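You operate a simulated robot arm through the tools that you are given. There is no shell and no other tool. Be economical: measure what you need, move in short steps, check, and stop when the job is done.

Carry out the task below with a simulated robot arm. There is one attempt and no reset: what you move stays moved.

Task
Put the purple filter on the top of the wooden bench away on the front strip of the long shelf. Put the pink card on the top of the wooden table. Take the blue chuck jaw and leave it in the silver bucket. Open the grey drawer of the wooden bench, take the black stub and leave it in the inside of the grey drawer of the wooden bench and shut the drawer again. Put the green rag on the top of the wooden bench away on the small grey shelf. Any order will do. Set down upright: purple filter, black stub.

Only the result counts: the job must be done as asked and must still hold three seconds after the hand-in. Knocking over, shifting, dropping, spilling or breaking anything else fails it.

Robot
A 6-joint arm with a two-finger parallel gripper on a trunk, on a base that drives. Base frame: it is fixed to the floor where the robot stands at the start and does not move with it; the origin is under the middle of the robot, x ahead of it, y to its left, z up; the surface under the hand at the start is at about z = 80. Lengths are in cm, angles in rad, forces in N, time in s.
With the tool pointing down near the work surface it reaches from about 36 to 86 cm from the robot's upright axis, wherever it stands. Its first joint turns from -2.007 to 2.007 rad. Places, roughly: black stub (4x4x7 cm) [30, 90, 80]; blue chuck jaw (5x3x4 cm) [40, 10, 80]; front strip of the long shelf (164x19 cm) [-838, -802, 82]; green rag (7x10x4 cm) [60, 110, 80]; grey drawer of the wooden bench [30, 90, 70]; inside of the grey drawer of the wooden bench [30, 90, 60]; pink card (13x9x3 cm) [60, -10, 80]; purple filter [50, 0, 75]; silver bucket (21x20x19 cm) [70, -270, 90]; small grey shelf (15x32 cm) [-658, -424, 52]; top of the wooden table [50, -280, 80]. Payload 3.43 kg.
Tool frame: the origin (TCP) lies between the finger pads and is the grasp point; the fingertips stand 3.4 cm ahead of it; z points along the fingers, y is the line along which they close. Largest opening 12.8 cm; finger width 2.4, thickness 1.2; the body of the gripper, 4.8 by 13 cm, starts 9.6 cm behind the TCP.
Orientation is that of the tool frame in the base frame, as a unit quaternion [w, x, y, z]. With the fingers straight down and closing along the base's y, the tool's x points along the base's -x, its y along +y and its z along -z.

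Tools
- The arm moves only by the tool step_arm. Its argument "moves" is text: rows parted by semicolons, each of 7 numbers parted by spaces: the shift along the base's x, y, z in m, then the turn, a rotation vector about the base's x, y, z in rad, then the finger opening in m, from 0 to 0.128. In form: dx dy dz wx wy wz grip; .... A call has 1 to 20 rows; each row is the pose to reach, as a shift and turn from the pose commanded when the call began. Each row takes 0.2 s and may step no farther than 5 cm and 0.15 rad from the row before; otherwise, or with a gripper value out of range, the whole call is refused. Where a pose cannot be reached the arm comes as near as it can. A force on the tool above 40 N (or 10 N above the force at the start of the call, whichever is more), or a blocked arm, ends the call early, and 0.2 s more pass. Each finger travels about 10.8 cm/s and halts on what it meets, pressing with about 41 N; the grip force reading is that of the motor and also rises with nothing between the fingers. The clock runs only during rows and for 0.2 s after the last one: add rows that repeat a pose to give the fingers time. The reply holds the time, the measured pose of the TCP, the force on the tool along the base axes, the opening and the grip force, in the units named above and with some noise, with the torque about the TCP (base axes, N m) and any sound that the robot's microphone picked up.
- Cameras (640 x 400 px; columns grow to the right, rows downward): "scene" is now at [-1.37, 24.01, 141.07]; the picture's right is [0.61, -0.79, 0.00], its down [-0.57, -0.44, -0.70] and it looks along [0.55, 0.43, -0.72] (base axes); focal length 223 px, centre (320, 200). "wrist" rides on the gripper at [7.6, -1.1, -16] in the tool frame; the picture's right is [0.15, 0.99, 0.00], its down [-0.88, 0.13, -0.46] and it looks along [-0.45, 0.07, 0.89] (tool axes); focal length 234 px, centre (320, 200). There is no depth. A picture from a camera that has moved, and an enlarged one, comes with that camera's place and axes in the base frame and with its lens. The place of the scene camera against the robot may be out by one fixed shift of up to 2.5 cm in any direction.
- camera(camera): a new picture of that camera. It takes no simulated time.
- lift_body(by): slides the trunk up (or, below 0, down) by that many cm; the arm and the scene camera ride with it, the base frame stays. It gives what a move gives, with no picture.
- steer(legs): drives the robot by 1 to 6 legs, each [ahead, turn to the left] in cm and rad, along the robot's own axes; the way and the turn of a leg run together, so that a leg with both is an arc; at most 150 cm and 3.142 rad a leg. The arm and the cameras ride along, it lands a little off, and it stops where it bumps. It gives what a move gives.
- pan_tilt(pan, tilt): turns the head with the scene camera to pan (to the left, within 1.798 rad either way) and tilt (down, from -0.506 to 1.204), counted from straight ahead of the robot. It gives what a move gives.
- zoom(camera, box): a new picture of the part [left, top, right, bottom] of that camera's present view, enlarged. It takes no simulated time.
- sign_off(): hands the job in; it is judged then, once.

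Work in short steps. Places have to be worked out from the pictures, the camera data and where the tool is seen: move nearer, look again, correct. Check each grasp and each placing, and mend what went wrong. You have 186 turns and 144 pictures in all, those below and enlarged ones among them. Open the gripper and draw the arm clear of the work before you hand the job in, unless the task says otherwise; then end with one line.

The tools are called after "Emit:" as name(argument=value, ...) on one line, values as JSON. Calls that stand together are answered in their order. step_arm: Moves the arm, as the interface text tells. Its arguments: {"type":"object","properties":{"moves":{"type":"string"}},"required":["moves"]} The other tools are called the same way: lift_body (by) slides the trunk up or down; steer (legs) drives the base; pan_tilt (pan, tilt) turns the head that bears the scene camera; camera (camera) takes a picture; zoom (camera, box) takes an enlarged picture of a part of a camera's view; sign_off () hands the job in.

At the start:

```text
time_s: 0.0
tool_pos: [28.62, 41.24, 114.8]
tool_rot: [0.0, 0.0, 1.0, 0.0]
ft_force: [-0.5, -0.9, 0.0]
ft_torque: [0.03, 0.01, -0.01]
opening: 12.8
gripper_force: 0.1
trunk travel left (down, up): [-67.5, 11.5]
robot x, y, heading: [-0.14, -0.18, -0.001]
head pan, tilt: [0.658, 0.801]
```

scene: 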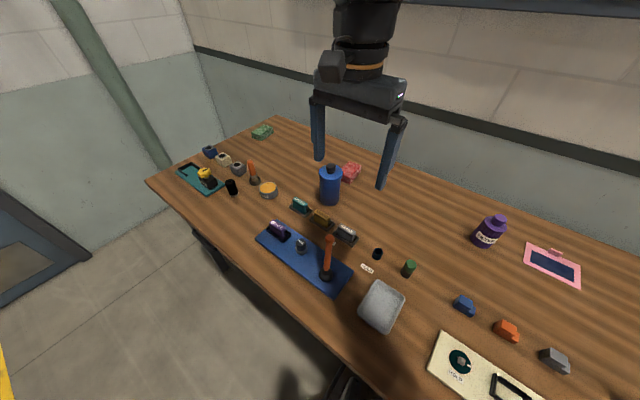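
wrist: 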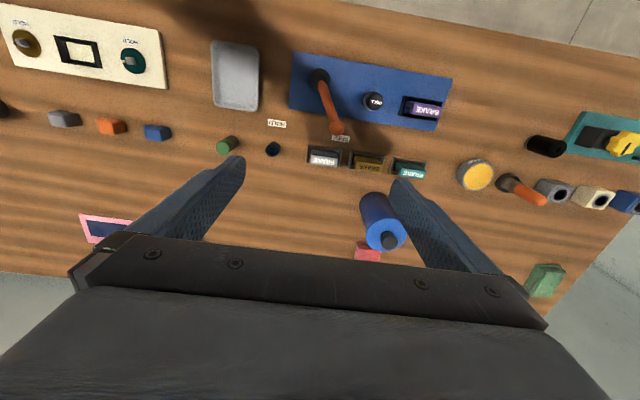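

The pictures show the bench top with all the items; the drawer front is below the front edge near y=90. I take a look at the front by panning the head, and zoom into the bench.

Emit:
pan_tilt(pan=1.3, tilt=0.8)

Emit:
camera(camera="scene")

Emit:
pan_tilt(pan=-1.3, tilt=0.5)

Emit:
camera(camera="scene")

```text
time_s: 1.0
tool_pos: [28.7, 41.26, 114.9]
tool_rot: [0.001, 0.0, 1.0, -0.001]
ft_force: [-0.6, 0.7, -0.3]
ft_torque: [-0.03, -0.02, 0.0]
opening: 12.76
gripper_force: 0.1
trunk travel left (down, up): [-67.5, 11.5]
robot x, y, heading: [-0.2, -0.44, 0.005]
head pan, tilt: [1.3, 0.799]
```

```text
141 pictures are left
camera scene: at [-5.59, 26.85, 141.08], right [0.96, -0.27, 0.0], down [-0.19, -0.69, -0.7], along [0.19, 0.67, -0.72], focal length 223 px, centre (320, 200)
```

scene: 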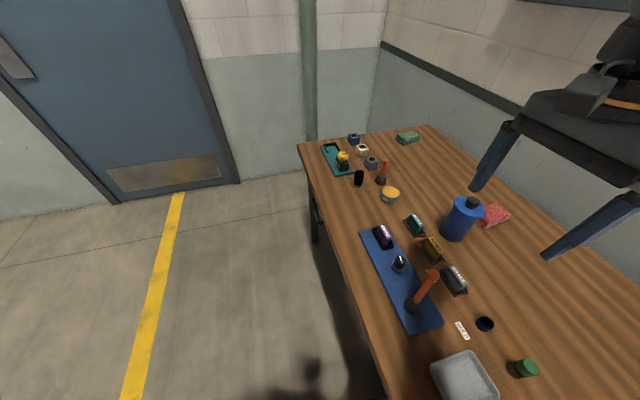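

```text
time_s: 3.4
tool_pos: [28.61, 41.16, 114.75]
tool_rot: [0.0, 0.0, 1.0, 0.0]
ft_force: [0.7, 0.7, -0.2]
ft_torque: [0.01, 0.0, 0.0]
opening: 12.82
gripper_force: 0.2
trunk travel left (down, up): [-67.5, 11.5]
robot x, y, heading: [0.02, 0.03, -0.003]
head pan, tilt: [-1.3, 0.499]
```

```text
140 pictures are left
camera scene: at [-5.31, 10.31, 143.68], right [-0.96, -0.27, 0.0], down [-0.13, 0.46, -0.88], along [0.23, -0.85, -0.48], focal length 223 px, centre (320, 200)
```

scene: 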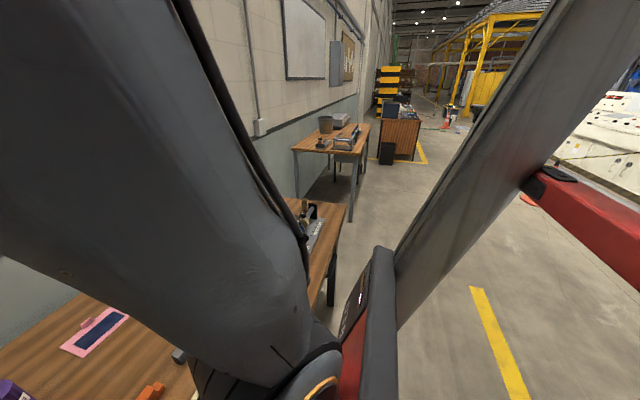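

The bench runs along +y with the drawer front facing -x; tables follow along -y. I back away from the bench, drive to y≈90 and face the drawer front.

Emit:
steer(legs=[[-70, 0], [0, 1.571], [75, 0], [0, -1.571]])

Emit:
pan_tilt(pan=0.0, tilt=0.7)

Emit:
camera(camera="scene")

```text
time_s: 18.6
tool_pos: [-47.33, 117.09, 114.71]
tool_rot: [0.001, -0.026, 1.0, 0.001]
ft_force: [-0.1, -0.5, -0.2]
ft_torque: [0.02, 0.02, 0.02]
opening: 12.81
gripper_force: 0.0
trunk travel left (down, up): [-67.5, 11.5]
robot x, y, heading: [-73.92, 74.51, 0.051]
head pan, tilt: [-1.3, 0.499]
```

```text
time_s: 20.1
tool_pos: [-47.34, 117.24, 114.78]
tool_rot: [-0.001, -0.025, 1.0, 0.0]
ft_force: [-0.2, -0.4, -0.8]
ft_torque: [-0.01, -0.01, 0.0]
opening: 12.77
gripper_force: 0.0
trunk travel left (down, up): [-67.5, 11.5]
robot x, y, heading: [-73.75, 74.59, 0.051]
head pan, tilt: [0.0, 0.7]
```

```text
139 pictures are left
camera scene: at [-74.05, 93.66, 141.91], right [0.05, -1.0, 0.0], down [-0.64, -0.03, -0.77], along [0.76, 0.04, -0.64], focal length 223 px, centre (320, 200)
```

scene: 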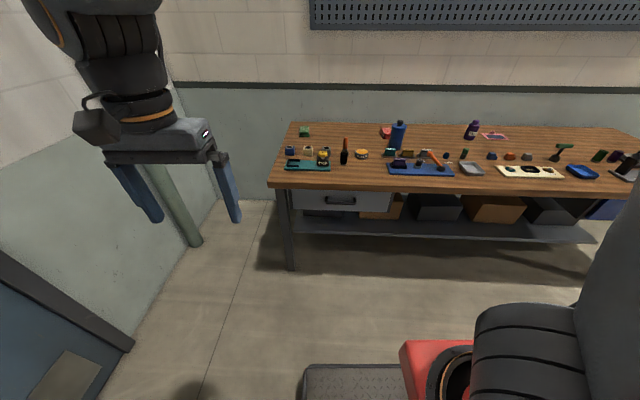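

The grey drawer with a bar handle is visible under the bench top. I zoom in to locate it.

Emit:
zoom(camera="scene", box=[260, 110, 460, 235])

```text
3.20 times, centred on (360, 172) of scene
camera zoom: at [-74.05, 93.66, 141.91], right [0.05, -1.0, 0.0], down [-0.64, -0.03, -0.77], along [0.76, 0.04, -0.64], focal length 715 px, centre (192, 288)
```

zoom: 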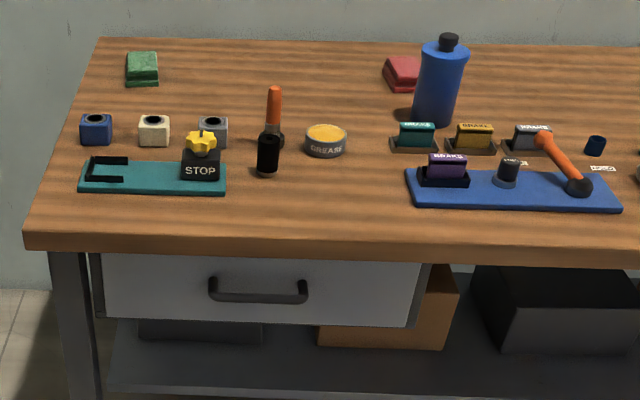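

Drawer front is at about x≈12, handle bar (≈14 cm, along y) near [8, 88, 72]. I lower the trunk a bit and turn the tool to point forward (+x), closing vertically, in free air.

Emit:
lift_body(by=-25)

Emit:
step_arm(moves="0 -0.02 0 -0.08 -0.08 0.08 0.128;0 -0.04 0 -0.16 -0.16 0.16 0.128;0 -0.06 0 -0.24 -0.24 0.24 0.128;0 -0.08 0 -0.32 -0.32 0.32 0.128;0 -0.1 0 -0.4 -0.4 0.4 0.128;0 -0.12 0 -0.48 -0.48 0.48 0.128;0 -0.14 0 -0.56 -0.56 0.56 0.128;0 -0.16 0 -0.64 -0.64 0.64 0.128;0 -0.18 0 -0.72 -0.72 0.72 0.128;0 -0.2 0 -0.8 -0.8 0.8 0.128;0 -0.22 0 -0.88 -0.88 0.88 0.128;0 -0.24 0 -0.96 -0.96 0.96 0.128;0 -0.26 0 -1.04 -1.04 1.04 0.128;0 -0.27 0 -1.12 -1.12 1.12 0.128;0 -0.28 0 -1.2 -1.2 1.2 0.128;0 -0.28 0 -1.209 -1.209 1.209 0.128")

Emit:
camera(camera="scene")

Emit:
camera(camera="wrist")

```text
time_s: 22.7
tool_pos: [-47.36, 117.18, 89.82]
tool_rot: [0.0, -0.025, 1.0, 0.0]
ft_force: [-0.4, -0.1, -0.8]
ft_torque: [0.0, 0.01, -0.02]
opening: 12.8
gripper_force: 0.1
trunk travel left (down, up): [-42.5, 36.5]
robot x, y, heading: [-74.01, 74.47, 0.046]
head pan, tilt: [0.0, 0.7]
```

```text
time_s: 25.0
tool_pos: [-45.58, 102.96, 93.95]
tool_rot: [0.376, -0.331, 0.792, -0.349]
ft_force: [-0.4, -0.7, 0.0]
ft_torque: [-0.01, 0.0, -0.02]
opening: 12.78
gripper_force: 0.0
out of reach, approached as far as the arm can: row 10, 11
trunk travel left (down, up): [-42.5, 36.5]
robot x, y, heading: [-73.67, 74.51, 0.045]
head pan, tilt: [0.0, 0.7]
stopped in row 11: the arm was blocked; the commanded pose is now the measured one
```

```text
137 pictures are left
camera scene: at [-70.46, 94.26, 113.01], right [0.13, -0.99, 0.0], down [-0.94, -0.12, -0.31], along [0.31, 0.04, -0.95], focal length 223 px, centre (320, 200)
```

scene: 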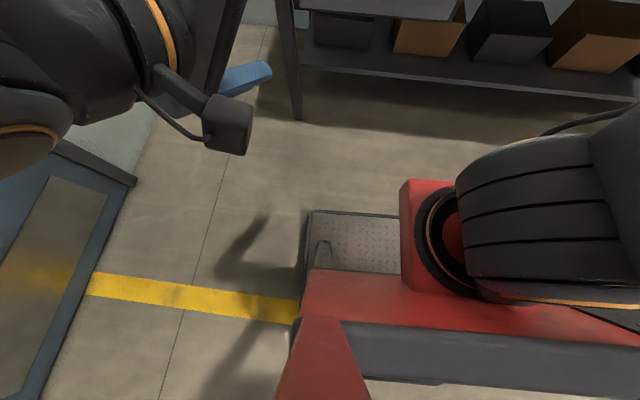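

```text
136 pictures are left
camera wrist: at [-62.22, 101.19, 99.67], right [-0.33, 0.42, -0.85], down [0.03, 0.9, 0.43], along [0.94, 0.12, -0.31], focal length 234 px, centre (320, 200)
```

wrist: 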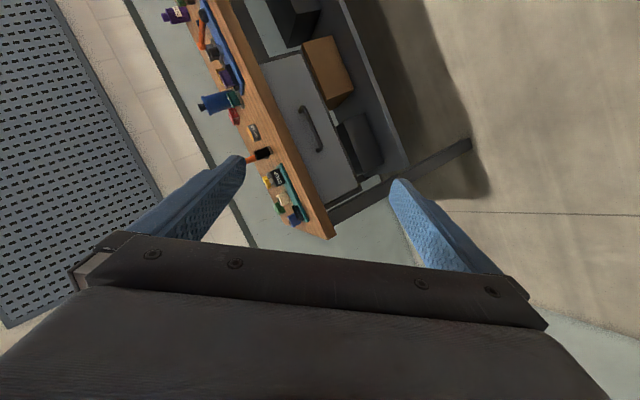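

The arm got blocked, probably by the head mast while folded close. I move the tool forward (+x) and to the middle first, then continue turning.

Emit:
step_arm(moves="0.04 0 0 0 0 0 0.128;0.08 0 0 0 0 0 0.128;0.12 0 0 0 0 0 0.128;0.16 -0.02 0 0 0 0 0.128;0.2 -0.04 0 0 0 0 0.128;0.24 -0.06 0 0 0 0 0.128")

Emit:
pan_tilt(pan=0.0, tilt=0.5)

Emit:
camera(camera="scene")

```text
time_s: 26.4
tool_pos: [-21.35, 96.8, 93.76]
tool_rot: [0.377, -0.336, 0.788, -0.352]
ft_force: [-0.5, 0.2, 0.4]
ft_torque: [0.0, -0.01, -0.01]
opening: 12.78
gripper_force: 0.1
trunk travel left (down, up): [-42.5, 36.5]
robot x, y, heading: [-73.71, 74.49, 0.049]
head pan, tilt: [0.0, 0.7]
```

```text
time_s: 27.2
tool_pos: [-21.49, 96.75, 93.73]
tool_rot: [0.376, -0.336, 0.789, -0.351]
ft_force: [0.0, -0.3, -0.7]
ft_torque: [0.0, 0.0, 0.02]
opening: 12.78
gripper_force: 0.0
trunk travel left (down, up): [-42.5, 36.5]
robot x, y, heading: [-73.78, 74.23, 0.052]
head pan, tilt: [0.0, 0.499]
```

```text
135 pictures are left
camera scene: at [-66.49, 94.04, 118.67], right [0.05, -1.0, 0.0], down [-0.48, -0.02, -0.88], along [0.88, 0.04, -0.48], focal length 223 px, centre (320, 200)
```

scene: 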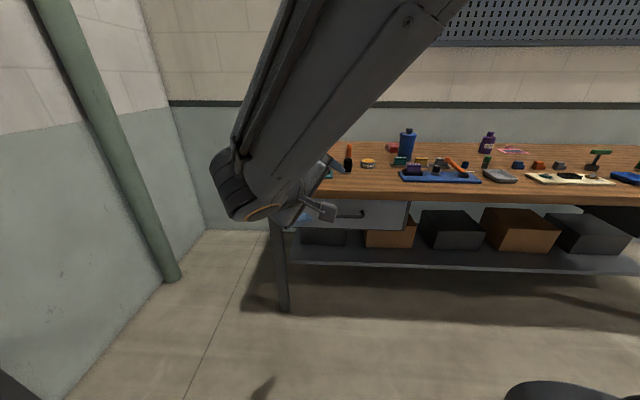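

Clear now. I complete the turn to a forward-pointing tool, in place, then check.

Emit:
step_arm(moves="0 -0.01 0 -0.081 -0.068 0.073 0.128;0 -0.02 0 -0.163 -0.136 0.146 0.128;0 -0.03 0 -0.245 -0.204 0.219 0.128;0 -0.05 -0.02 -0.327 -0.272 0.293 0.128;0 -0.07 -0.05 -0.408 -0.34 0.366 0.128;0 -0.08 -0.08 -0.49 -0.408 0.439 0.128;0 -0.08 -0.12 -0.49 -0.408 0.439 0.128;0 -0.08 -0.16 -0.49 -0.408 0.439 0.128;0 -0.08 -0.2 -0.49 -0.408 0.439 0.128")

Emit:
camera(camera="scene")

Emit:
camera(camera="wrist")

```text
time_s: 29.2
tool_pos: [-18.83, 90.9, 71.71]
tool_rot: [0.502, -0.498, 0.499, -0.501]
ft_force: [-0.4, -0.1, 0.9]
ft_torque: [-0.01, 0.02, 0.01]
opening: 12.79
gripper_force: 0.2
out of reach, approached as far as the arm can: row 3, 4, 5, 6, 7, 8, 9
trunk travel left (down, up): [-42.5, 36.5]
robot x, y, heading: [-73.77, 75.03, 0.049]
head pan, tilt: [0.0, 0.499]
```

```text
134 pictures are left
camera scene: at [-66.51, 94.03, 118.68], right [0.05, -1.0, 0.0], down [-0.48, -0.02, -0.88], along [0.88, 0.04, -0.48], focal length 223 px, centre (320, 200)
```

scene: 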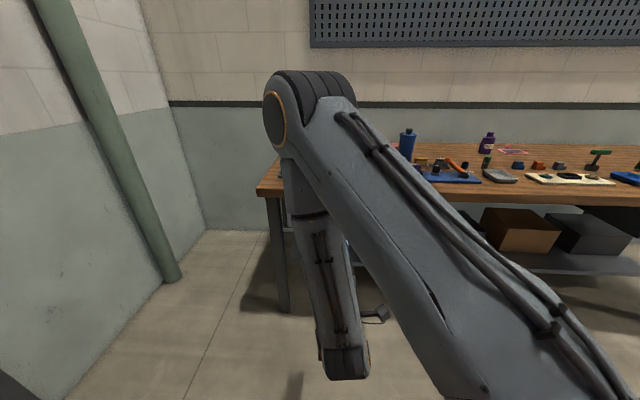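

```text
133 pictures are left
camera wrist: at [-34.74, 83.17, 72.74], right [0.0, -0.14, -0.99], down [-0.46, 0.88, -0.13], along [0.89, 0.45, -0.06], focal length 234 px, centre (320, 200)
```

wrist: 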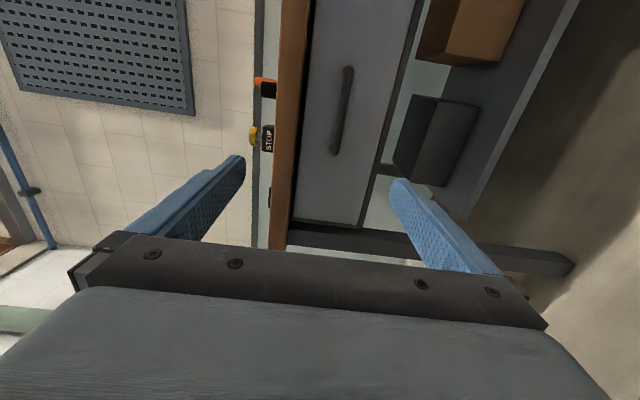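

The tool is horizontal; the handle runs y≈81–95 at z≈68.6, x≈8 by the wrist view. I step forward and down a bit and narrow the opening.

Emit:
step_arm(moves="0.04 -0.01 -0.01 0 0 0 0.09;0.08 -0.02 -0.02 0 0 0 0.08;0.12 -0.03 -0.03 0 0 0 0.08")

Emit:
camera(camera="wrist")

```text
time_s: 30.0
tool_pos: [-7.12, 87.85, 68.47]
tool_rot: [0.502, -0.499, 0.499, -0.499]
ft_force: [-0.1, -0.2, -0.6]
ft_torque: [0.01, 0.02, -0.03]
opening: 8.01
gripper_force: 0.0
trunk travel left (down, up): [-42.5, 36.5]
robot x, y, heading: [-73.84, 74.69, 0.056]
head pan, tilt: [0.0, 0.499]
```

```text
132 pictures are left
camera wrist: at [-23.04, 80.27, 69.45], right [0.0, -0.15, -0.99], down [-0.46, 0.88, -0.13], along [0.89, 0.45, -0.06], focal length 234 px, centre (320, 200)
```

wrist: 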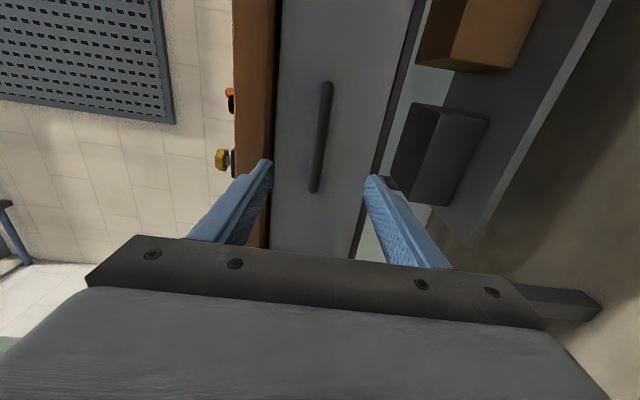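

Aligned with the handle (z≈68.6). Advance another 11 cm and look.

Emit:
step_arm(moves="0.04 0 0.001 0 0 0 0.06;0.08 0.002 0.001 0 0 0 0.06;0.11 0.003 0.001 0 0 0 0.06")

Emit:
camera(camera="wrist")

```text
time_s: 30.8
tool_pos: [3.97, 88.16, 68.29]
tool_rot: [-0.501, 0.499, -0.499, 0.501]
ft_force: [0.2, -1.0, 0.1]
ft_torque: [-0.02, 0.01, 0.01]
opening: 5.98
gripper_force: 0.0
trunk travel left (down, up): [-42.5, 36.5]
robot x, y, heading: [-73.86, 74.9, 0.052]
head pan, tilt: [0.0, 0.499]
```

```text
131 pictures are left
camera wrist: at [-12.04, 80.6, 69.43], right [0.0, -0.15, -0.99], down [-0.46, 0.88, -0.13], along [0.89, 0.45, -0.07], focal length 234 px, centre (320, 200)
```

wrist: 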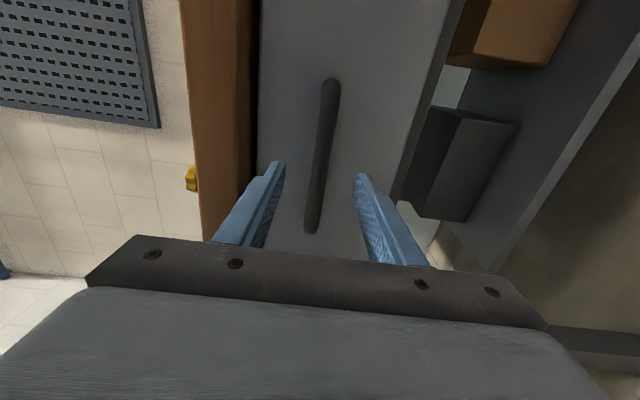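

Handle is between the fingertips; bar x≈9. Advance 3.5 cm and close.

Emit:
step_arm(moves="0.02 0 0.002 0 0 0 0.06;0.036 0 0.002 0 0 0 0.06;0.036 0 0.002 0 0 0 0.03;0.036 0 0.002 0 0 0 0.0;0.036 0 0.002 0 0 0 0.0;0.036 0 0.002 0 0 0 0.0")

Emit:
camera(camera="wrist")

```text
time_s: 32.2
tool_pos: [7.45, 88.15, 68.41]
tool_rot: [0.499, -0.5, 0.502, -0.499]
ft_force: [0.3, 1.0, -14.7]
ft_torque: [-0.04, 0.18, 0.31]
opening: 1.56
gripper_force: 45.1
trunk travel left (down, up): [-42.5, 36.5]
robot x, y, heading: [-73.66, 74.69, 0.046]
head pan, tilt: [0.0, 0.499]
```

```text
130 pictures are left
camera wrist: at [-8.54, 80.61, 69.54], right [0.0, -0.15, -0.99], down [-0.45, 0.88, -0.13], along [0.89, 0.45, -0.07], focal length 234 px, centre (320, 200)
```

wrist: 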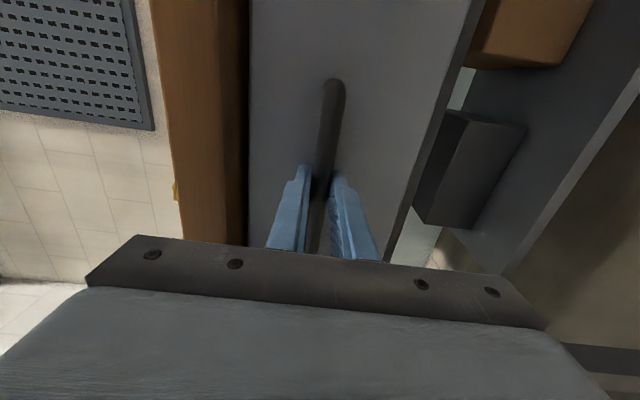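

Handle gripped (1.56 cm). Pull back along -x in steps, easing z slightly.

Emit:
step_arm(moves="-0.02 0 -0.002 0 0 0 0;-0.04 0 -0.002 0 0 0 0;-0.06 0 -0.002 0 0 0 0;-0.08 0 -0.002 0 0 0 0;-0.10 0 -0.002 0 0 0 0;-0.12 0 -0.002 0 0 0 0;-0.14 0 -0.002 0 0 0 0;-0.16 0 -0.002 0 0 0 0;-0.18 0 -0.002 0 0 0 0;-0.20 0 -0.002 0 0 0 0;-0.22 0 -0.002 0 0 0 0")

Emit:
camera(camera="wrist")

```text
time_s: 34.6
tool_pos: [-14.1, 88.16, 68.33]
tool_rot: [0.504, -0.499, 0.497, -0.499]
ft_force: [1.6, -0.1, 5.4]
ft_torque: [-0.34, -0.15, 1.02]
opening: 1.57
gripper_force: 45.0
trunk travel left (down, up): [-42.5, 36.5]
robot x, y, heading: [-73.89, 74.26, 0.052]
head pan, tilt: [0.0, 0.499]
stopped in row 11: the force on the tool passed its limit at 42 N (the readings are from after the stop); the commanded pose is now the measured one
```

```text
129 pictures are left
camera wrist: at [-30.04, 80.49, 69.37], right [0.01, -0.14, -0.99], down [-0.46, 0.88, -0.13], along [0.89, 0.46, -0.06], focal length 234 px, centre (320, 200)
```

wrist: 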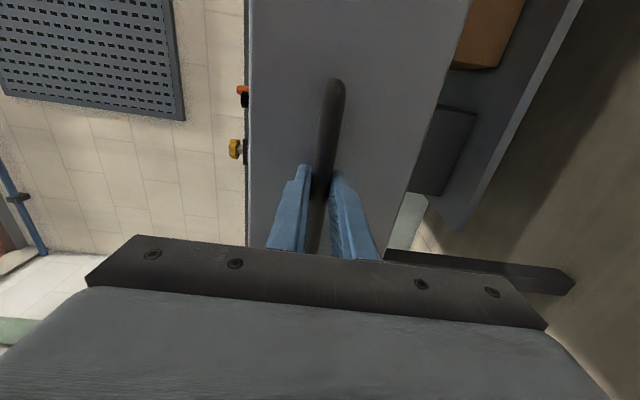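

The drawer is open ~21.5 cm to its stop. Release, back off 8 cm and raise.

Emit:
step_arm(moves="0 0 0 0 0 0 0.03;0 0 0 0 0 0 0.06;0 0 0 0 0 0 0.06;-0.03 0 0 0 0 0 0.06;-0.06 0 0 0 0 0 0.06;-0.08 0 0 0 0 0 0.06;-0.08 0 0.04 0 0 0 0.06;-0.08 0 0.08 0 0 0 0.06;-0.08 0 0.12 0 0 0 0.06;-0.08 0 0.16 0 0 0 0.06;-0.08 0 0.2 0 0 0 0.06;-0.08 0 0.24 0 0 0 0.06")

Emit:
camera(camera="scene")

```text
time_s: 37.2
tool_pos: [-13.68, 95.26, 92.27]
tool_rot: [0.503, -0.499, 0.499, -0.499]
ft_force: [0.8, 0.3, -0.3]
ft_torque: [-0.02, -0.06, -0.04]
opening: 6.0
gripper_force: 0.1
out of reach, approached as far as the arm can: row 6, 7, 8, 9, 10, 11, 12
trunk travel left (down, up): [-42.5, 36.5]
robot x, y, heading: [-73.91, 74.38, 0.048]
head pan, tilt: [0.0, 0.499]
```

```text
128 pictures are left
camera scene: at [-66.46, 94.12, 118.66], right [0.05, -1.0, 0.0], down [-0.48, -0.03, -0.88], along [0.88, 0.05, -0.48], focal length 223 px, centre (320, 200)
```

scene: 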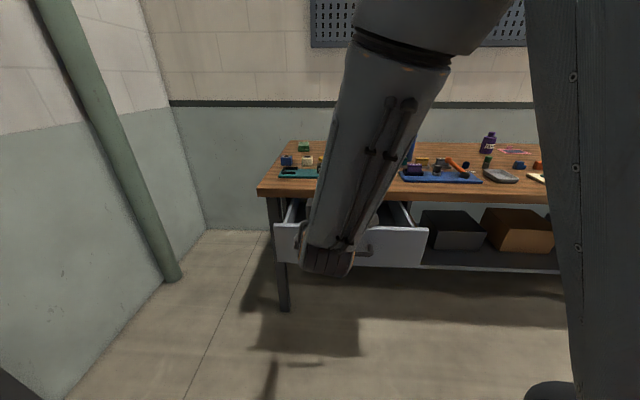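

Drawer is open. I raise the trunk and turn the tool back to pointing down.

Emit:
lift_body(by=25)

Emit:
step_arm(moves="0 0 0 0.08 0.08 -0.08 0.09;0 0 0 0.16 0.16 -0.16 0.09;0 0 0 0.24 0.24 -0.24 0.09;0 0 0 0.32 0.32 -0.32 0.09;0 0 0 0.4 0.4 -0.4 0.09;0 0 0 0.48 0.48 -0.48 0.09;0 0 0 0.56 0.56 -0.56 0.09;0 0 0 0.64 0.64 -0.64 0.09;0 0 0 0.72 0.72 -0.72 0.09;0 0 0 0.8 0.8 -0.8 0.09;0 0 0 0.88 0.88 -0.88 0.09;0 0 0 0.96 0.96 -0.96 0.09;0 0 0 1.04 1.04 -1.04 0.09;0 0 0 1.12 1.12 -1.12 0.09;0 0 0 1.2 1.2 -1.2 0.09;0 0 0 1.209 1.209 -1.209 0.09")

Emit:
camera(camera="scene")

```text
time_s: 39.8
tool_pos: [-14.33, 95.37, 117.06]
tool_rot: [0.504, -0.499, 0.498, -0.499]
ft_force: [-0.4, 0.5, -0.8]
ft_torque: [0.01, 0.01, 0.03]
opening: 5.98
gripper_force: 0.2
trunk travel left (down, up): [-67.5, 11.5]
robot x, y, heading: [-73.77, 74.26, 0.054]
head pan, tilt: [0.0, 0.499]
```

```text
time_s: 43.2
tool_pos: [-14.25, 95.47, 117.04]
tool_rot: [0.003, 0.001, 1.0, -0.003]
ft_force: [0.8, 0.3, 0.3]
ft_torque: [0.04, -0.01, -0.02]
opening: 8.98
gripper_force: 0.1
trunk travel left (down, up): [-67.5, 11.5]
robot x, y, heading: [-74.02, 74.4, 0.054]
head pan, tilt: [0.0, 0.499]
```

```text
127 pictures are left
camera scene: at [-73.47, 93.7, 143.68], right [0.05, -1.0, 0.0], down [-0.48, -0.03, -0.88], along [0.88, 0.05, -0.48], focal length 223 px, centre (320, 200)
```

scene: 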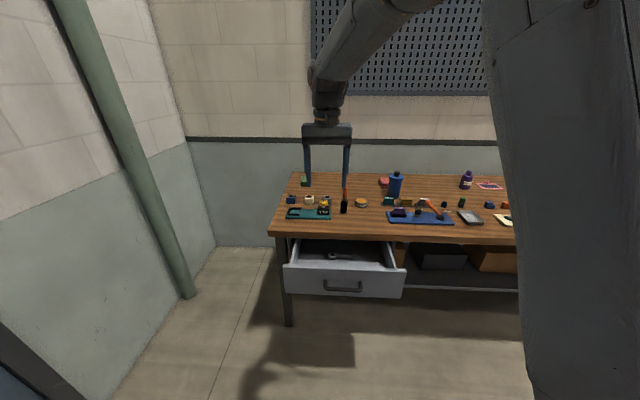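

Good; drawer contains a wrench at its rear. I drive ahead 24 cm and look from the wrist.

Emit:
steer(legs=[[24, 0]])

Emit:
camera(camera="wrist")

Emit:
camera(camera="scene")

```text
time_s: 44.9
tool_pos: [9.8, 96.49, 117.11]
tool_rot: [0.003, 0.003, 1.0, -0.003]
ft_force: [-0.7, 0.3, -0.2]
ft_torque: [0.0, -0.03, -0.01]
opening: 8.99
gripper_force: 0.0
trunk travel left (down, up): [-67.5, 11.5]
robot x, y, heading: [-49.59, 75.76, 0.05]
head pan, tilt: [0.0, 0.499]
```

```text
126 pictures are left
camera wrist: at [2.23, 95.56, 133.11], right [-0.14, 0.99, -0.01], down [0.88, 0.13, 0.46], along [0.46, 0.06, -0.89], focal length 234 px, centre (320, 200)
```

wrist: 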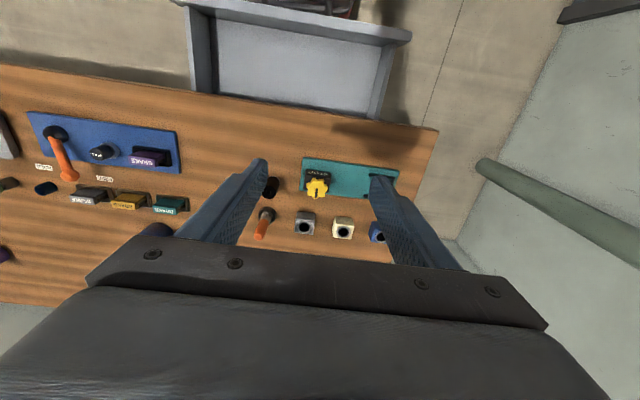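

```text
125 pictures are left
camera scene: at [-49.36, 94.95, 143.68], right [0.05, -1.0, 0.0], down [-0.48, -0.02, -0.88], along [0.88, 0.04, -0.48], focal length 223 px, centre (320, 200)
```

scene: 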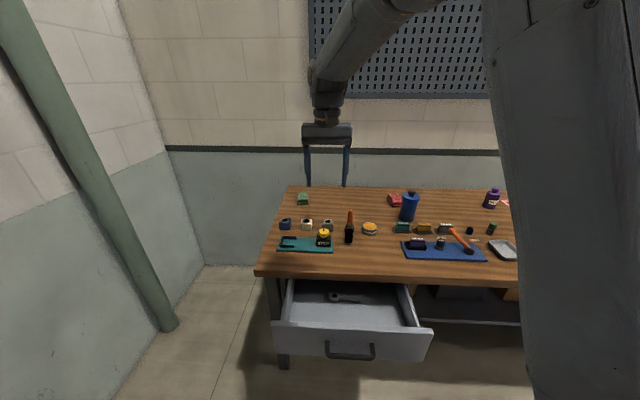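

Stub by the wrist view near (25.5, 87.6). I move above it at z≈104 and look again.

Emit:
step_arm(moves="0.04 -0.025 -0.02 0 0 0 0.09;0.08 -0.05 -0.05 0 0 0 0.09;0.12 -0.075 -0.09 0 0 0 0.09;0.155 -0.089 -0.12 0 0 0 0.09;0.155 -0.089 -0.13 0 0 0 0.09")

Emit:
camera(camera="wrist")

```text
refused: row 1 steps farther than a row can; nothing moved
```

```text
124 pictures are left
camera wrist: at [2.23, 95.56, 133.11], right [-0.14, 0.99, -0.01], down [0.88, 0.13, 0.46], along [0.46, 0.06, -0.89], focal length 234 px, centre (320, 200)
```

wrist: 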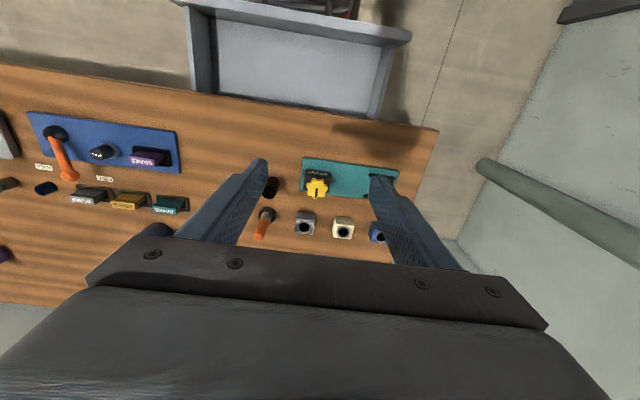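

Step too long; I split it finer.

Emit:
step_arm(moves="0.03 -0.02 -0.02 0 0 0 0.09;0.06 -0.04 -0.05 0 0 0 0.09;0.09 -0.06 -0.08 0 0 0 0.09;0.12 -0.075 -0.1 0 0 0 0.09;0.155 -0.089 -0.12 0 0 0 0.09;0.155 -0.089 -0.13 0 0 0 0.09")

Emit:
camera(camera="wrist")

```text
time_s: 46.3
tool_pos: [25.32, 87.78, 104.17]
tool_rot: [0.003, 0.002, 1.0, -0.003]
ft_force: [-0.1, -0.2, 0.5]
ft_torque: [0.0, -0.02, -0.01]
opening: 9.02
gripper_force: 0.1
trunk travel left (down, up): [-67.5, 11.5]
robot x, y, heading: [-49.46, 75.73, 0.049]
head pan, tilt: [0.0, 0.499]
```

```text
123 pictures are left
camera wrist: at [17.72, 86.7, 120.24], right [-0.14, 0.99, -0.01], down [0.88, 0.13, 0.46], along [0.46, 0.06, -0.89], focal length 234 px, centre (320, 200)
```

wrist: 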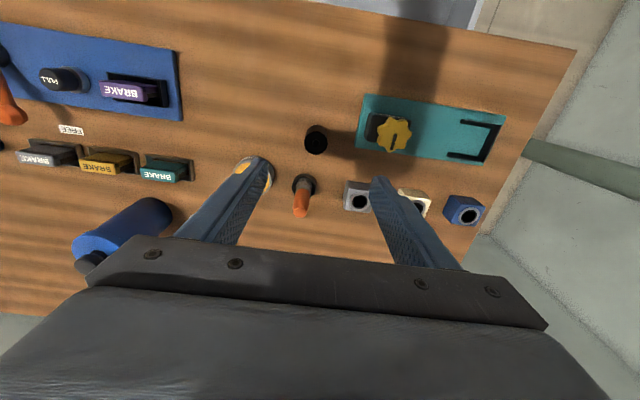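

Stub at about (25.7, 87.0). I lower to z≈91 with a 7.5 cm opening and check.

Emit:
step_arm(moves="0.004 -0.008 -0.04 0 0 0 0.075;0.004 -0.008 -0.08 0 0 0 0.075;0.004 -0.008 -0.11 0 0 0 0.075;0.004 -0.008 -0.13 0 0 0 0.075")

Emit:
camera(camera="wrist")

```text
time_s: 47.3
tool_pos: [25.8, 86.93, 91.31]
tool_rot: [0.002, 0.003, 1.0, -0.002]
ft_force: [-0.9, 0.1, 0.7]
ft_torque: [0.02, -0.03, -0.03]
opening: 7.52
gripper_force: 0.1
trunk travel left (down, up): [-67.5, 11.5]
robot x, y, heading: [-49.63, 75.79, 0.055]
head pan, tilt: [0.0, 0.499]
```

```text
122 pictures are left
camera wrist: at [18.17, 86.01, 107.18], right [-0.14, 0.99, -0.01], down [0.88, 0.13, 0.46], along [0.46, 0.06, -0.89], focal length 234 px, centre (320, 200)
```

wrist: 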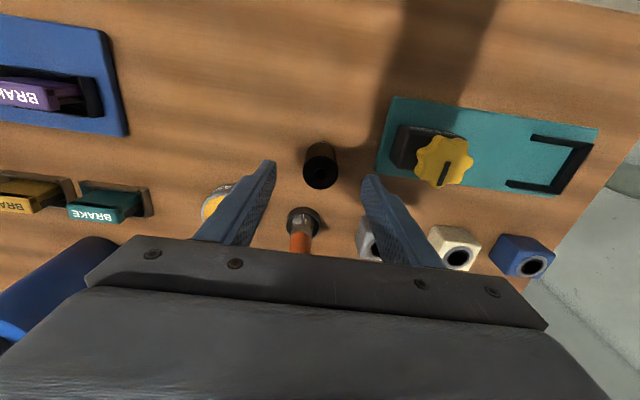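

Centred on the stub. Descend to z≈84.2 and close.

Emit:
step_arm(moves="0 0 -0.03 0 0 0 0.075;0 0 -0.06 0 0 0 0.075;0 0 -0.071 0 0 0 0.075;0 0 -0.071 0 0 0 0.05;0 0 -0.071 0 0 0 0.03;0 0 -0.071 0 0 0 0.025;0 0 -0.071 0 0 0 0.025")

```text
time_s: 48.9
tool_pos: [25.73, 86.88, 83.96]
tool_rot: [0.003, 0.001, 1.0, -0.003]
ft_force: [0.6, 1.8, 0.4]
ft_torque: [-0.01, -0.05, 0.04]
opening: 3.5
gripper_force: 40.7
trunk travel left (down, up): [-67.5, 11.5]
robot x, y, heading: [-50.04, 75.57, 0.048]
head pan, tilt: [0.0, 0.499]
```

Stub held (3.5 cm). Lift 14 cm and carry over the open drawer, x≈1.

Emit:
step_arm(moves="0 0 0.04 0 0 0 0.025;0 0 0.08 0 0 0 0.025;0 0 0.12 0 0 0 0.025;-0.04 0 0.13 0 0 0 0.025;-0.08 0 0.13 0 0 0 0.025;-0.12 0 0.13 0 0 0 0.025;-0.16 0 0.13 0 0 0 0.025;-0.2 0 0.13 0 0 0 0.025;-0.24 0 0.13 0 0 0 0.025;-0.255 0 0.13 0 0 0 0.025")

Emit:
camera(camera="wrist")

Emit:
camera(camera="scene")

```text
time_s: 51.1
tool_pos: [0.15, 86.75, 97.12]
tool_rot: [0.003, 0.002, 1.0, -0.003]
ft_force: [0.2, -0.5, -4.0]
ft_torque: [0.0, 0.04, -0.01]
opening: 3.49
gripper_force: 41.5
trunk travel left (down, up): [-67.5, 11.5]
robot x, y, heading: [-49.82, 75.71, 0.056]
head pan, tilt: [0.0, 0.499]
```

```text
121 pictures are left
camera wrist: at [-7.46, 85.72, 113.0], right [-0.14, 0.99, -0.01], down [0.88, 0.13, 0.46], along [0.46, 0.06, -0.89], focal length 234 px, centre (320, 200)
```

wrist: 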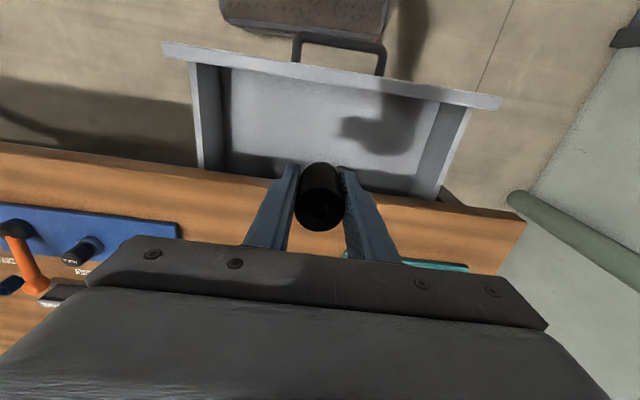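

```text
120 pictures are left
camera scene: at [-49.32, 94.95, 143.68], right [0.05, -1.0, 0.0], down [-0.48, -0.02, -0.88], along [0.88, 0.04, -0.48], focal length 223 px, centre (320, 200)
```

scene: 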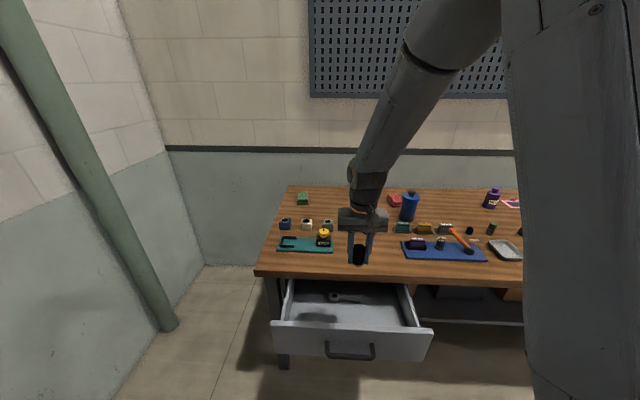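

The front panel is at x≈-8, wrench at x≈13; x≈0 is clear. Lower into the drawer to z≈72 and check.

Emit:
step_arm(moves="0.005 0.005 -0.04 0 0 0 0.025;0.005 0.005 -0.08 0 0 0 0.025;0.005 0.005 -0.12 0 0 0 0.025;0.005 0.005 -0.16 0 0 0 0.025;0.005 0.005 -0.2 0 0 0 0.025;0.005 0.005 -0.24 0 0 0 0.025;0.005 0.005 -0.26 0 0 0 0.025")

Emit:
camera(camera="wrist")

Emit:
zoom(camera="scene", box=[260, 220, 440, 380])

```text
time_s: 52.7
tool_pos: [0.78, 87.22, 71.1]
tool_rot: [0.004, 0.002, 1.0, -0.002]
ft_force: [-0.3, 0.0, -3.2]
ft_torque: [-0.01, 0.01, -0.01]
opening: 3.49
gripper_force: 40.9
trunk travel left (down, up): [-67.5, 11.5]
robot x, y, heading: [-49.63, 75.66, 0.046]
head pan, tilt: [0.0, 0.499]
```

```text
119 pictures are left
camera wrist: at [-6.91, 86.33, 86.98], right [-0.14, 0.99, -0.01], down [0.88, 0.13, 0.46], along [0.46, 0.06, -0.89], focal length 234 px, centre (320, 200)
```

wrist: 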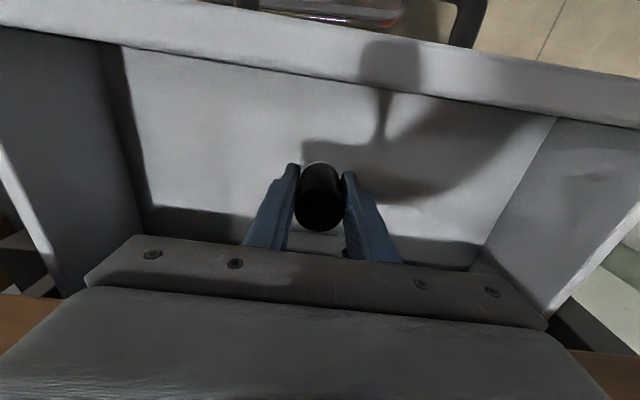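

```text
2.50 times, centred on (350, 300) of scene
camera zoom: at [-49.36, 94.95, 143.68], right [0.05, -1.0, 0.0], down [-0.48, -0.02, -0.88], along [0.88, 0.04, -0.48], focal length 558 px, centre (245, -50)
```

zoom: 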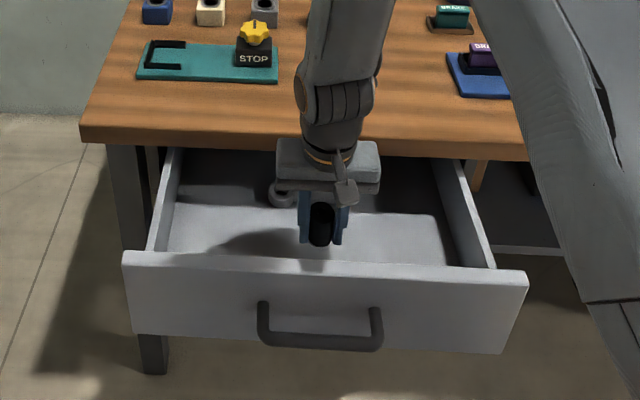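

Stub is hanging above the drawer floor. Lower in 4 mm rows until contact.

Emit:
step_arm(moves="0 0 -0.01 0 0 0 0.025;0 0 -0.02 0 0 0 0.025;0 0 -0.024 0 0 0 0.025;0 0 -0.028 0 0 0 0.025;0 0 -0.032 0 0 0 0.025;0 0 -0.036 0 0 0 0.025")

```text
time_s: 54.1
tool_pos: [0.8, 87.31, 67.3]
tool_rot: [0.002, 0.003, 1.0, -0.003]
ft_force: [0.4, 0.5, -2.9]
ft_torque: [-0.03, 0.01, 0.02]
opening: 3.5
gripper_force: 41.3
trunk travel left (down, up): [-67.5, 11.5]
robot x, y, heading: [-49.6, 76.01, 0.05]
head pan, tilt: [0.0, 0.499]
```

Emit:
camera(camera="wrist")

Emit:
step_arm(moves="0 0 -0.004 0 0 0 0.025;0 0 -0.007 0 0 0 0.025;0 0 -0.01 0 0 0 0.025")

```text
117 pictures are left
camera wrist: at [-6.87, 86.35, 83.38], right [-0.14, 0.99, -0.01], down [0.88, 0.13, 0.46], along [0.46, 0.06, -0.89], focal length 234 px, centre (320, 200)
```

wrist: 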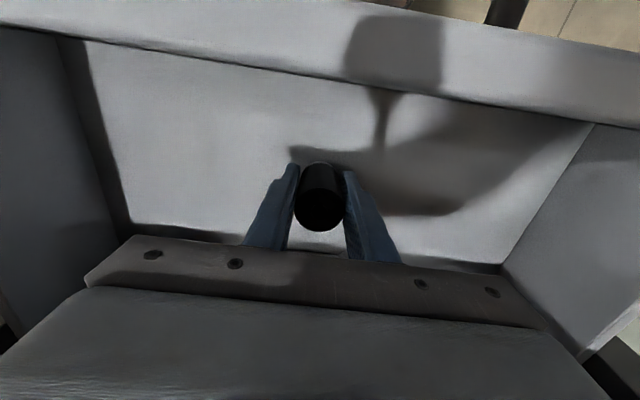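

```text
time_s: 54.9
tool_pos: [0.87, 87.25, 66.53]
tool_rot: [0.005, 0.002, 1.0, -0.002]
ft_force: [-1.1, -3.0, 30.3]
ft_torque: [0.12, 0.15, -0.18]
opening: 3.47
gripper_force: 40.8
trunk travel left (down, up): [-67.5, 11.5]
robot x, y, heading: [-49.51, 75.78, 0.05]
head pan, tilt: [0.0, 0.499]
```

Contact with the floor (30 N). Ease up 2 mm, open and withdraw upward.

Emit:
step_arm(moves="0 0 0.003 0 0 0 0.025;0 0 0.003 0 0 0 0.04;0 0 0.003 0 0 0 0.06;0 0 0.003 0 0 0 0.07;0 0 0.003 0 0 0 0.07;0 0 0.04 0 0 0 0.07;0 0 0.08 0 0 0 0.07;0 0 0.12 0 0 0 0.07;0 0 0.16 0 0 0 0.07;0 0 0.2 0 0 0 0.07;0 0 0.24 0 0 0 0.07;0 0 0.28 0 0 0 0.07")

Emit:
camera(camera="wrist")

```text
time_s: 57.5
tool_pos: [0.64, 87.39, 94.47]
tool_rot: [0.003, 0.003, 1.0, -0.003]
ft_force: [0.4, 0.1, 0.4]
ft_torque: [0.02, 0.04, 0.01]
opening: 7.03
gripper_force: 0.1
trunk travel left (down, up): [-67.5, 11.5]
robot x, y, heading: [-49.66, 75.85, 0.049]
head pan, tilt: [0.0, 0.499]
```

```text
116 pictures are left
camera wrist: at [-7.02, 86.31, 110.48], right [-0.14, 0.99, -0.01], down [0.88, 0.13, 0.46], along [0.46, 0.06, -0.89], focal length 234 px, centre (320, 200)
```

wrist: 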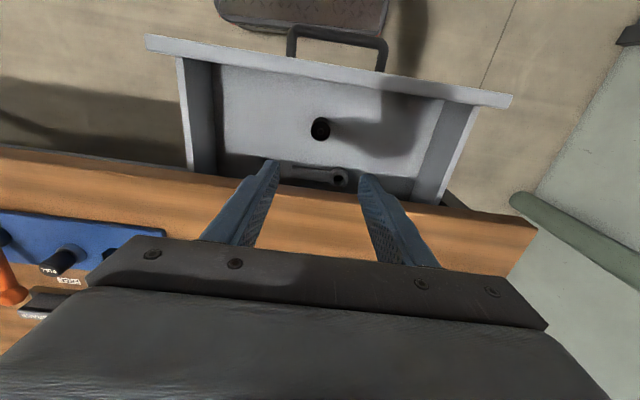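

Stub stands upright in the drawer. I back the robot 22 cm, then lower the fingers in front of the handle to push it shut.

Emit:
steer(legs=[[-22, 0]])

Emit:
camera(camera="wrist")

```text
time_s: 59.2
tool_pos: [-21.56, 86.1, 94.59]
tool_rot: [0.003, 0.004, 1.0, -0.002]
ft_force: [0.8, -1.0, 0.2]
ft_torque: [0.02, -0.01, -0.05]
opening: 7.01
gripper_force: 0.0
trunk travel left (down, up): [-67.5, 11.5]
robot x, y, heading: [-72.26, 74.55, 0.044]
head pan, tilt: [0.0, 0.499]
```

```text
115 pictures are left
camera wrist: at [-29.21, 85.07, 110.47], right [-0.14, 0.99, -0.01], down [0.88, 0.13, 0.46], along [0.46, 0.06, -0.89], focal length 234 px, centre (320, 200)
```

wrist: 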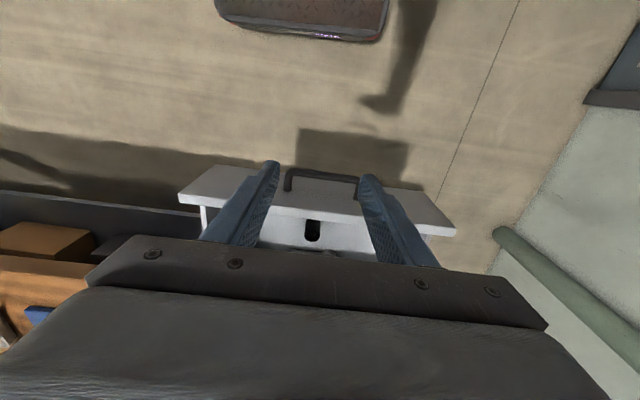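

Bar at x≈-13, y 81–94. Lower to z≈68.5 at x≈-20 with fingers nearly closed.

Emit:
step_arm(moves="0.01 0.018 -0.04 0 0 0 0.03;0.01 0.018 -0.08 0 0 0 0.03;0.01 0.018 -0.12 0 0 0 0.03;0.01 0.018 -0.16 0 0 0 0.03;0.01 0.018 -0.2 0 0 0 0.03;0.01 0.018 -0.24 0 0 0 0.03;0.01 0.018 -0.26 0 0 0 0.03;0.03 0.018 -0.26 0 0 0 0.03;0.05 0.018 -0.26 0 0 0 0.03")

Emit:
camera(camera="wrist")

```text
time_s: 61.2
tool_pos: [-16.62, 87.63, 68.44]
tool_rot: [0.003, 0.003, 1.0, -0.004]
ft_force: [0.6, 0.1, 0.5]
ft_torque: [-0.02, 0.0, 0.0]
opening: 2.98
gripper_force: 0.1
trunk travel left (down, up): [-67.5, 11.5]
robot x, y, heading: [-72.21, 74.87, 0.048]
head pan, tilt: [0.0, 0.499]
```

```text
114 pictures are left
camera wrist: at [-24.24, 86.75, 84.44], right [-0.14, 0.99, -0.01], down [0.88, 0.13, 0.46], along [0.46, 0.06, -0.89], focal length 234 px, centre (320, 200)
```

wrist: 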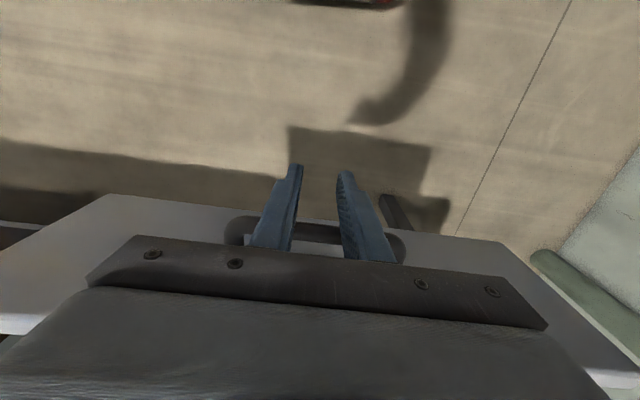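

Fingers are in front of the bar. Push slowly in +x.

Emit:
step_arm(moves="0.008 0 0 0 0 0 0.03;0.016 0 0 0 0 0 0.03;0.026 0 0 0 0 0 0.03;0.038 0 0 0 0 0 0.03;0.05 0 0 0 0 0 0.03;0.062 0 0 0 0 0 0.03;0.074 0 0 0 0 0 0.03;0.086 0 0 0 0 0 0.03;0.098 0 0 0 0 0 0.03;0.11 0 0 0 0 0 0.03;0.122 0 0 0 0 0 0.03;0.134 0 0 0 0 0 0.03;0.146 0 0 0 0 0 0.03;0.158 0 0 0 0 0 0.03;0.17 0 0 0 0 0 0.03;0.182 0 0 0 0 0 0.03;0.192 0 0 0 0 0 0.03;0.202 0 0 0 0 0 0.03")

Emit:
camera(camera="wrist")

Emit:
camera(camera="scene")

```text
time_s: 65.0
tool_pos: [3.69, 87.74, 68.47]
tool_rot: [0.003, 0.004, 1.0, -0.002]
ft_force: [-0.3, 0.0, 0.5]
ft_torque: [0.0, -0.03, -0.03]
opening: 3.0
gripper_force: 0.1
trunk travel left (down, up): [-67.5, 11.5]
robot x, y, heading: [-71.89, 74.9, 0.048]
head pan, tilt: [0.0, 0.499]
```

```text
113 pictures are left
camera wrist: at [-3.98, 86.75, 84.47], right [-0.14, 0.99, -0.01], down [0.88, 0.13, 0.46], along [0.46, 0.06, -0.89], focal length 234 px, centre (320, 200)
```

wrist: 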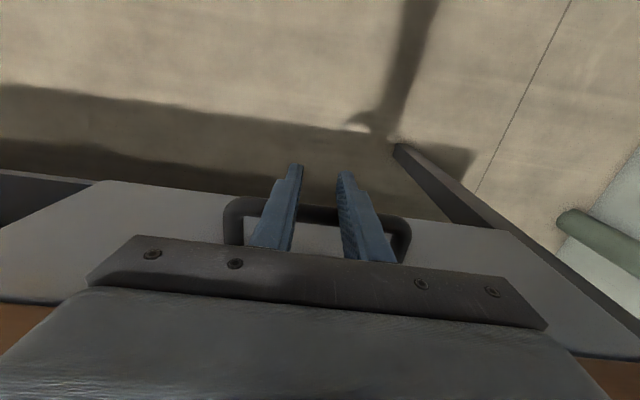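

```text
112 pictures are left
camera scene: at [-71.5, 93.85, 143.68], right [0.05, -1.0, 0.0], down [-0.48, -0.02, -0.88], along [0.88, 0.04, -0.48], focal length 223 px, centre (320, 200)
```

scene: 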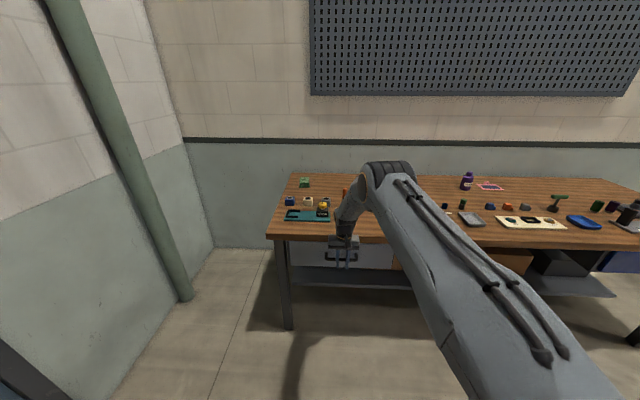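

Nearly shut. Push the last ~3 cm until resistance.

Emit:
step_arm(moves="0.006 0 0 0 0 0 0.03;0.012 0 0 0 0 0 0.03;0.018 0 0 0 0 0 0.03;0.023 0 0 0 0 0 0.03;0.028 0 0 0 0 0 0.03;0.032 0 0 0 0 0 0.03;0.036 0 0 0 0 0 0.03")

Emit:
camera(camera="wrist")

```text
time_s: 65.6
tool_pos: [4.01, 87.78, 68.53]
tool_rot: [-0.002, 0.003, 1.0, -0.005]
ft_force: [-17.0, -1.7, 8.0]
ft_torque: [0.3, -2.29, 0.21]
opening: 2.99
gripper_force: 0.1
trunk travel left (down, up): [-67.5, 11.5]
robot x, y, heading: [-72.24, 74.69, 0.047]
head pan, tilt: [0.0, 0.499]
stopped in row 2: the force on the tool passed its limit at 51 N (the readings are from after the stop); the commanded pose is now the measured one
```

```text
111 pictures are left
camera wrist: at [-3.43, 86.83, 84.43], right [-0.14, 0.99, -0.01], down [0.88, 0.13, 0.45], along [0.45, 0.06, -0.89], focal length 234 px, centre (320, 200)
```

wrist: 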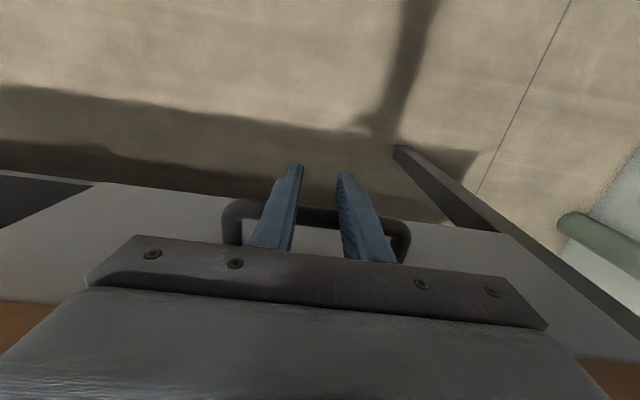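

The torque shows contact ~13 cm above the TCP: the gripper body meets the bench edge, with the drawer ~2 cm from shut. I back off, tilt the fingers forward by 0.6 rad and push again.

Emit:
step_arm(moves="-0.02 0 0 0 0 0 0.03;-0.03 0 0 0 -0.14 0 0.03;-0.03 0 0.01 0 -0.28 0 0.03;-0.03 0 0.02 0 -0.42 0 0.03;-0.03 0 0.025 0 -0.56 0 0.03;-0.03 0 0.025 0 -0.6 0 0.03")

Emit:
camera(camera="wrist")

```text
time_s: 67.0
tool_pos: [0.67, 86.13, 70.38]
tool_rot: [0.256, 0.051, 0.965, -0.026]
ft_force: [1.9, 1.6, 1.2]
ft_torque: [-0.21, 0.22, 0.0]
opening: 3.0
gripper_force: 0.0
out of reach, approached as far as the arm can: row 4, 5, 6
trunk travel left (down, up): [-67.5, 11.5]
robot x, y, heading: [-71.8, 74.91, 0.047]
head pan, tilt: [0.0, 0.499]
```

```text
110 pictures are left
camera wrist: at [-13.71, 86.79, 80.51], right [-0.02, 1.0, -0.1], down [0.55, 0.09, 0.83], along [0.83, -0.04, -0.55], focal length 234 px, centre (320, 200)
```

wrist: 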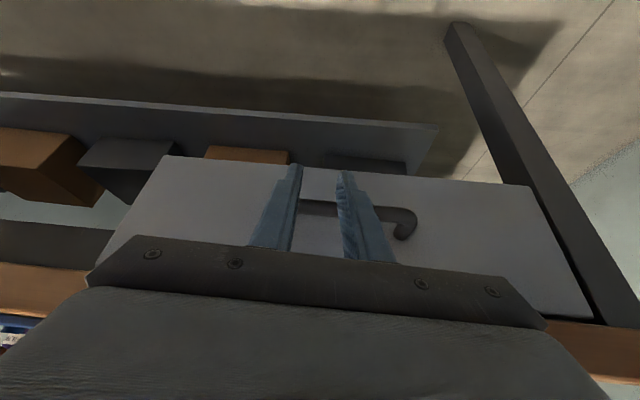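

Tilted. Push forward slowly until resistance.

Emit:
step_arm(moves="0.01 0.01 0 0 0 0 0.03;0.02 0.01 0 0 0 0 0.03;0.03 0.01 0 0 0 0 0.03;0.036 0.01 0 0 0 0 0.03;0.042 0.01 0 0 0 0 0.03;0.048 0.01 0 0 0 0 0.03;0.054 0.01 0 0 0 0 0.03;0.06 0.01 0 0 0 0 0.03;0.066 0.01 0 0 0 0 0.03;0.072 0.01 0 0 0 0 0.03")

Emit:
camera(camera="wrist")

```text
time_s: 68.5
tool_pos: [5.58, 87.7, 69.84]
tool_rot: [0.257, 0.007, 0.966, -0.028]
ft_force: [0.0, -0.3, -4.3]
ft_torque: [-0.08, 0.27, -0.02]
opening: 2.97
gripper_force: 0.0
trunk travel left (down, up): [-67.5, 11.5]
robot x, y, heading: [-72.02, 75.05, 0.05]
head pan, tilt: [0.0, 0.499]
stopped in row 7: the force on the tool passed its limit at 65 N (the readings are from after the stop); the commanded pose is now the measured one
```

```text
109 pictures are left
camera wrist: at [-9.03, 87.37, 80.08], right [-0.1, 0.99, -0.12], down [0.54, 0.16, 0.83], along [0.84, 0.01, -0.55], focal length 234 px, centre (320, 200)
```

wrist: 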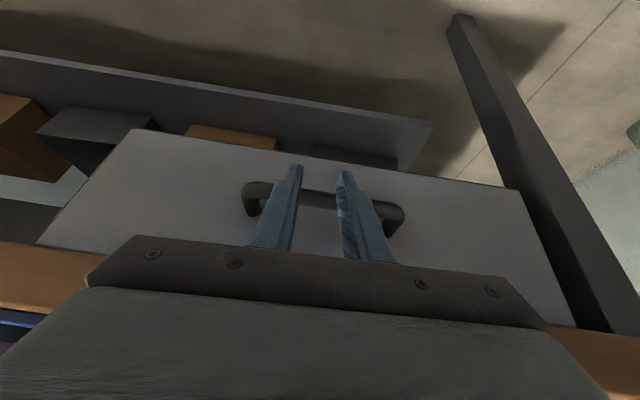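

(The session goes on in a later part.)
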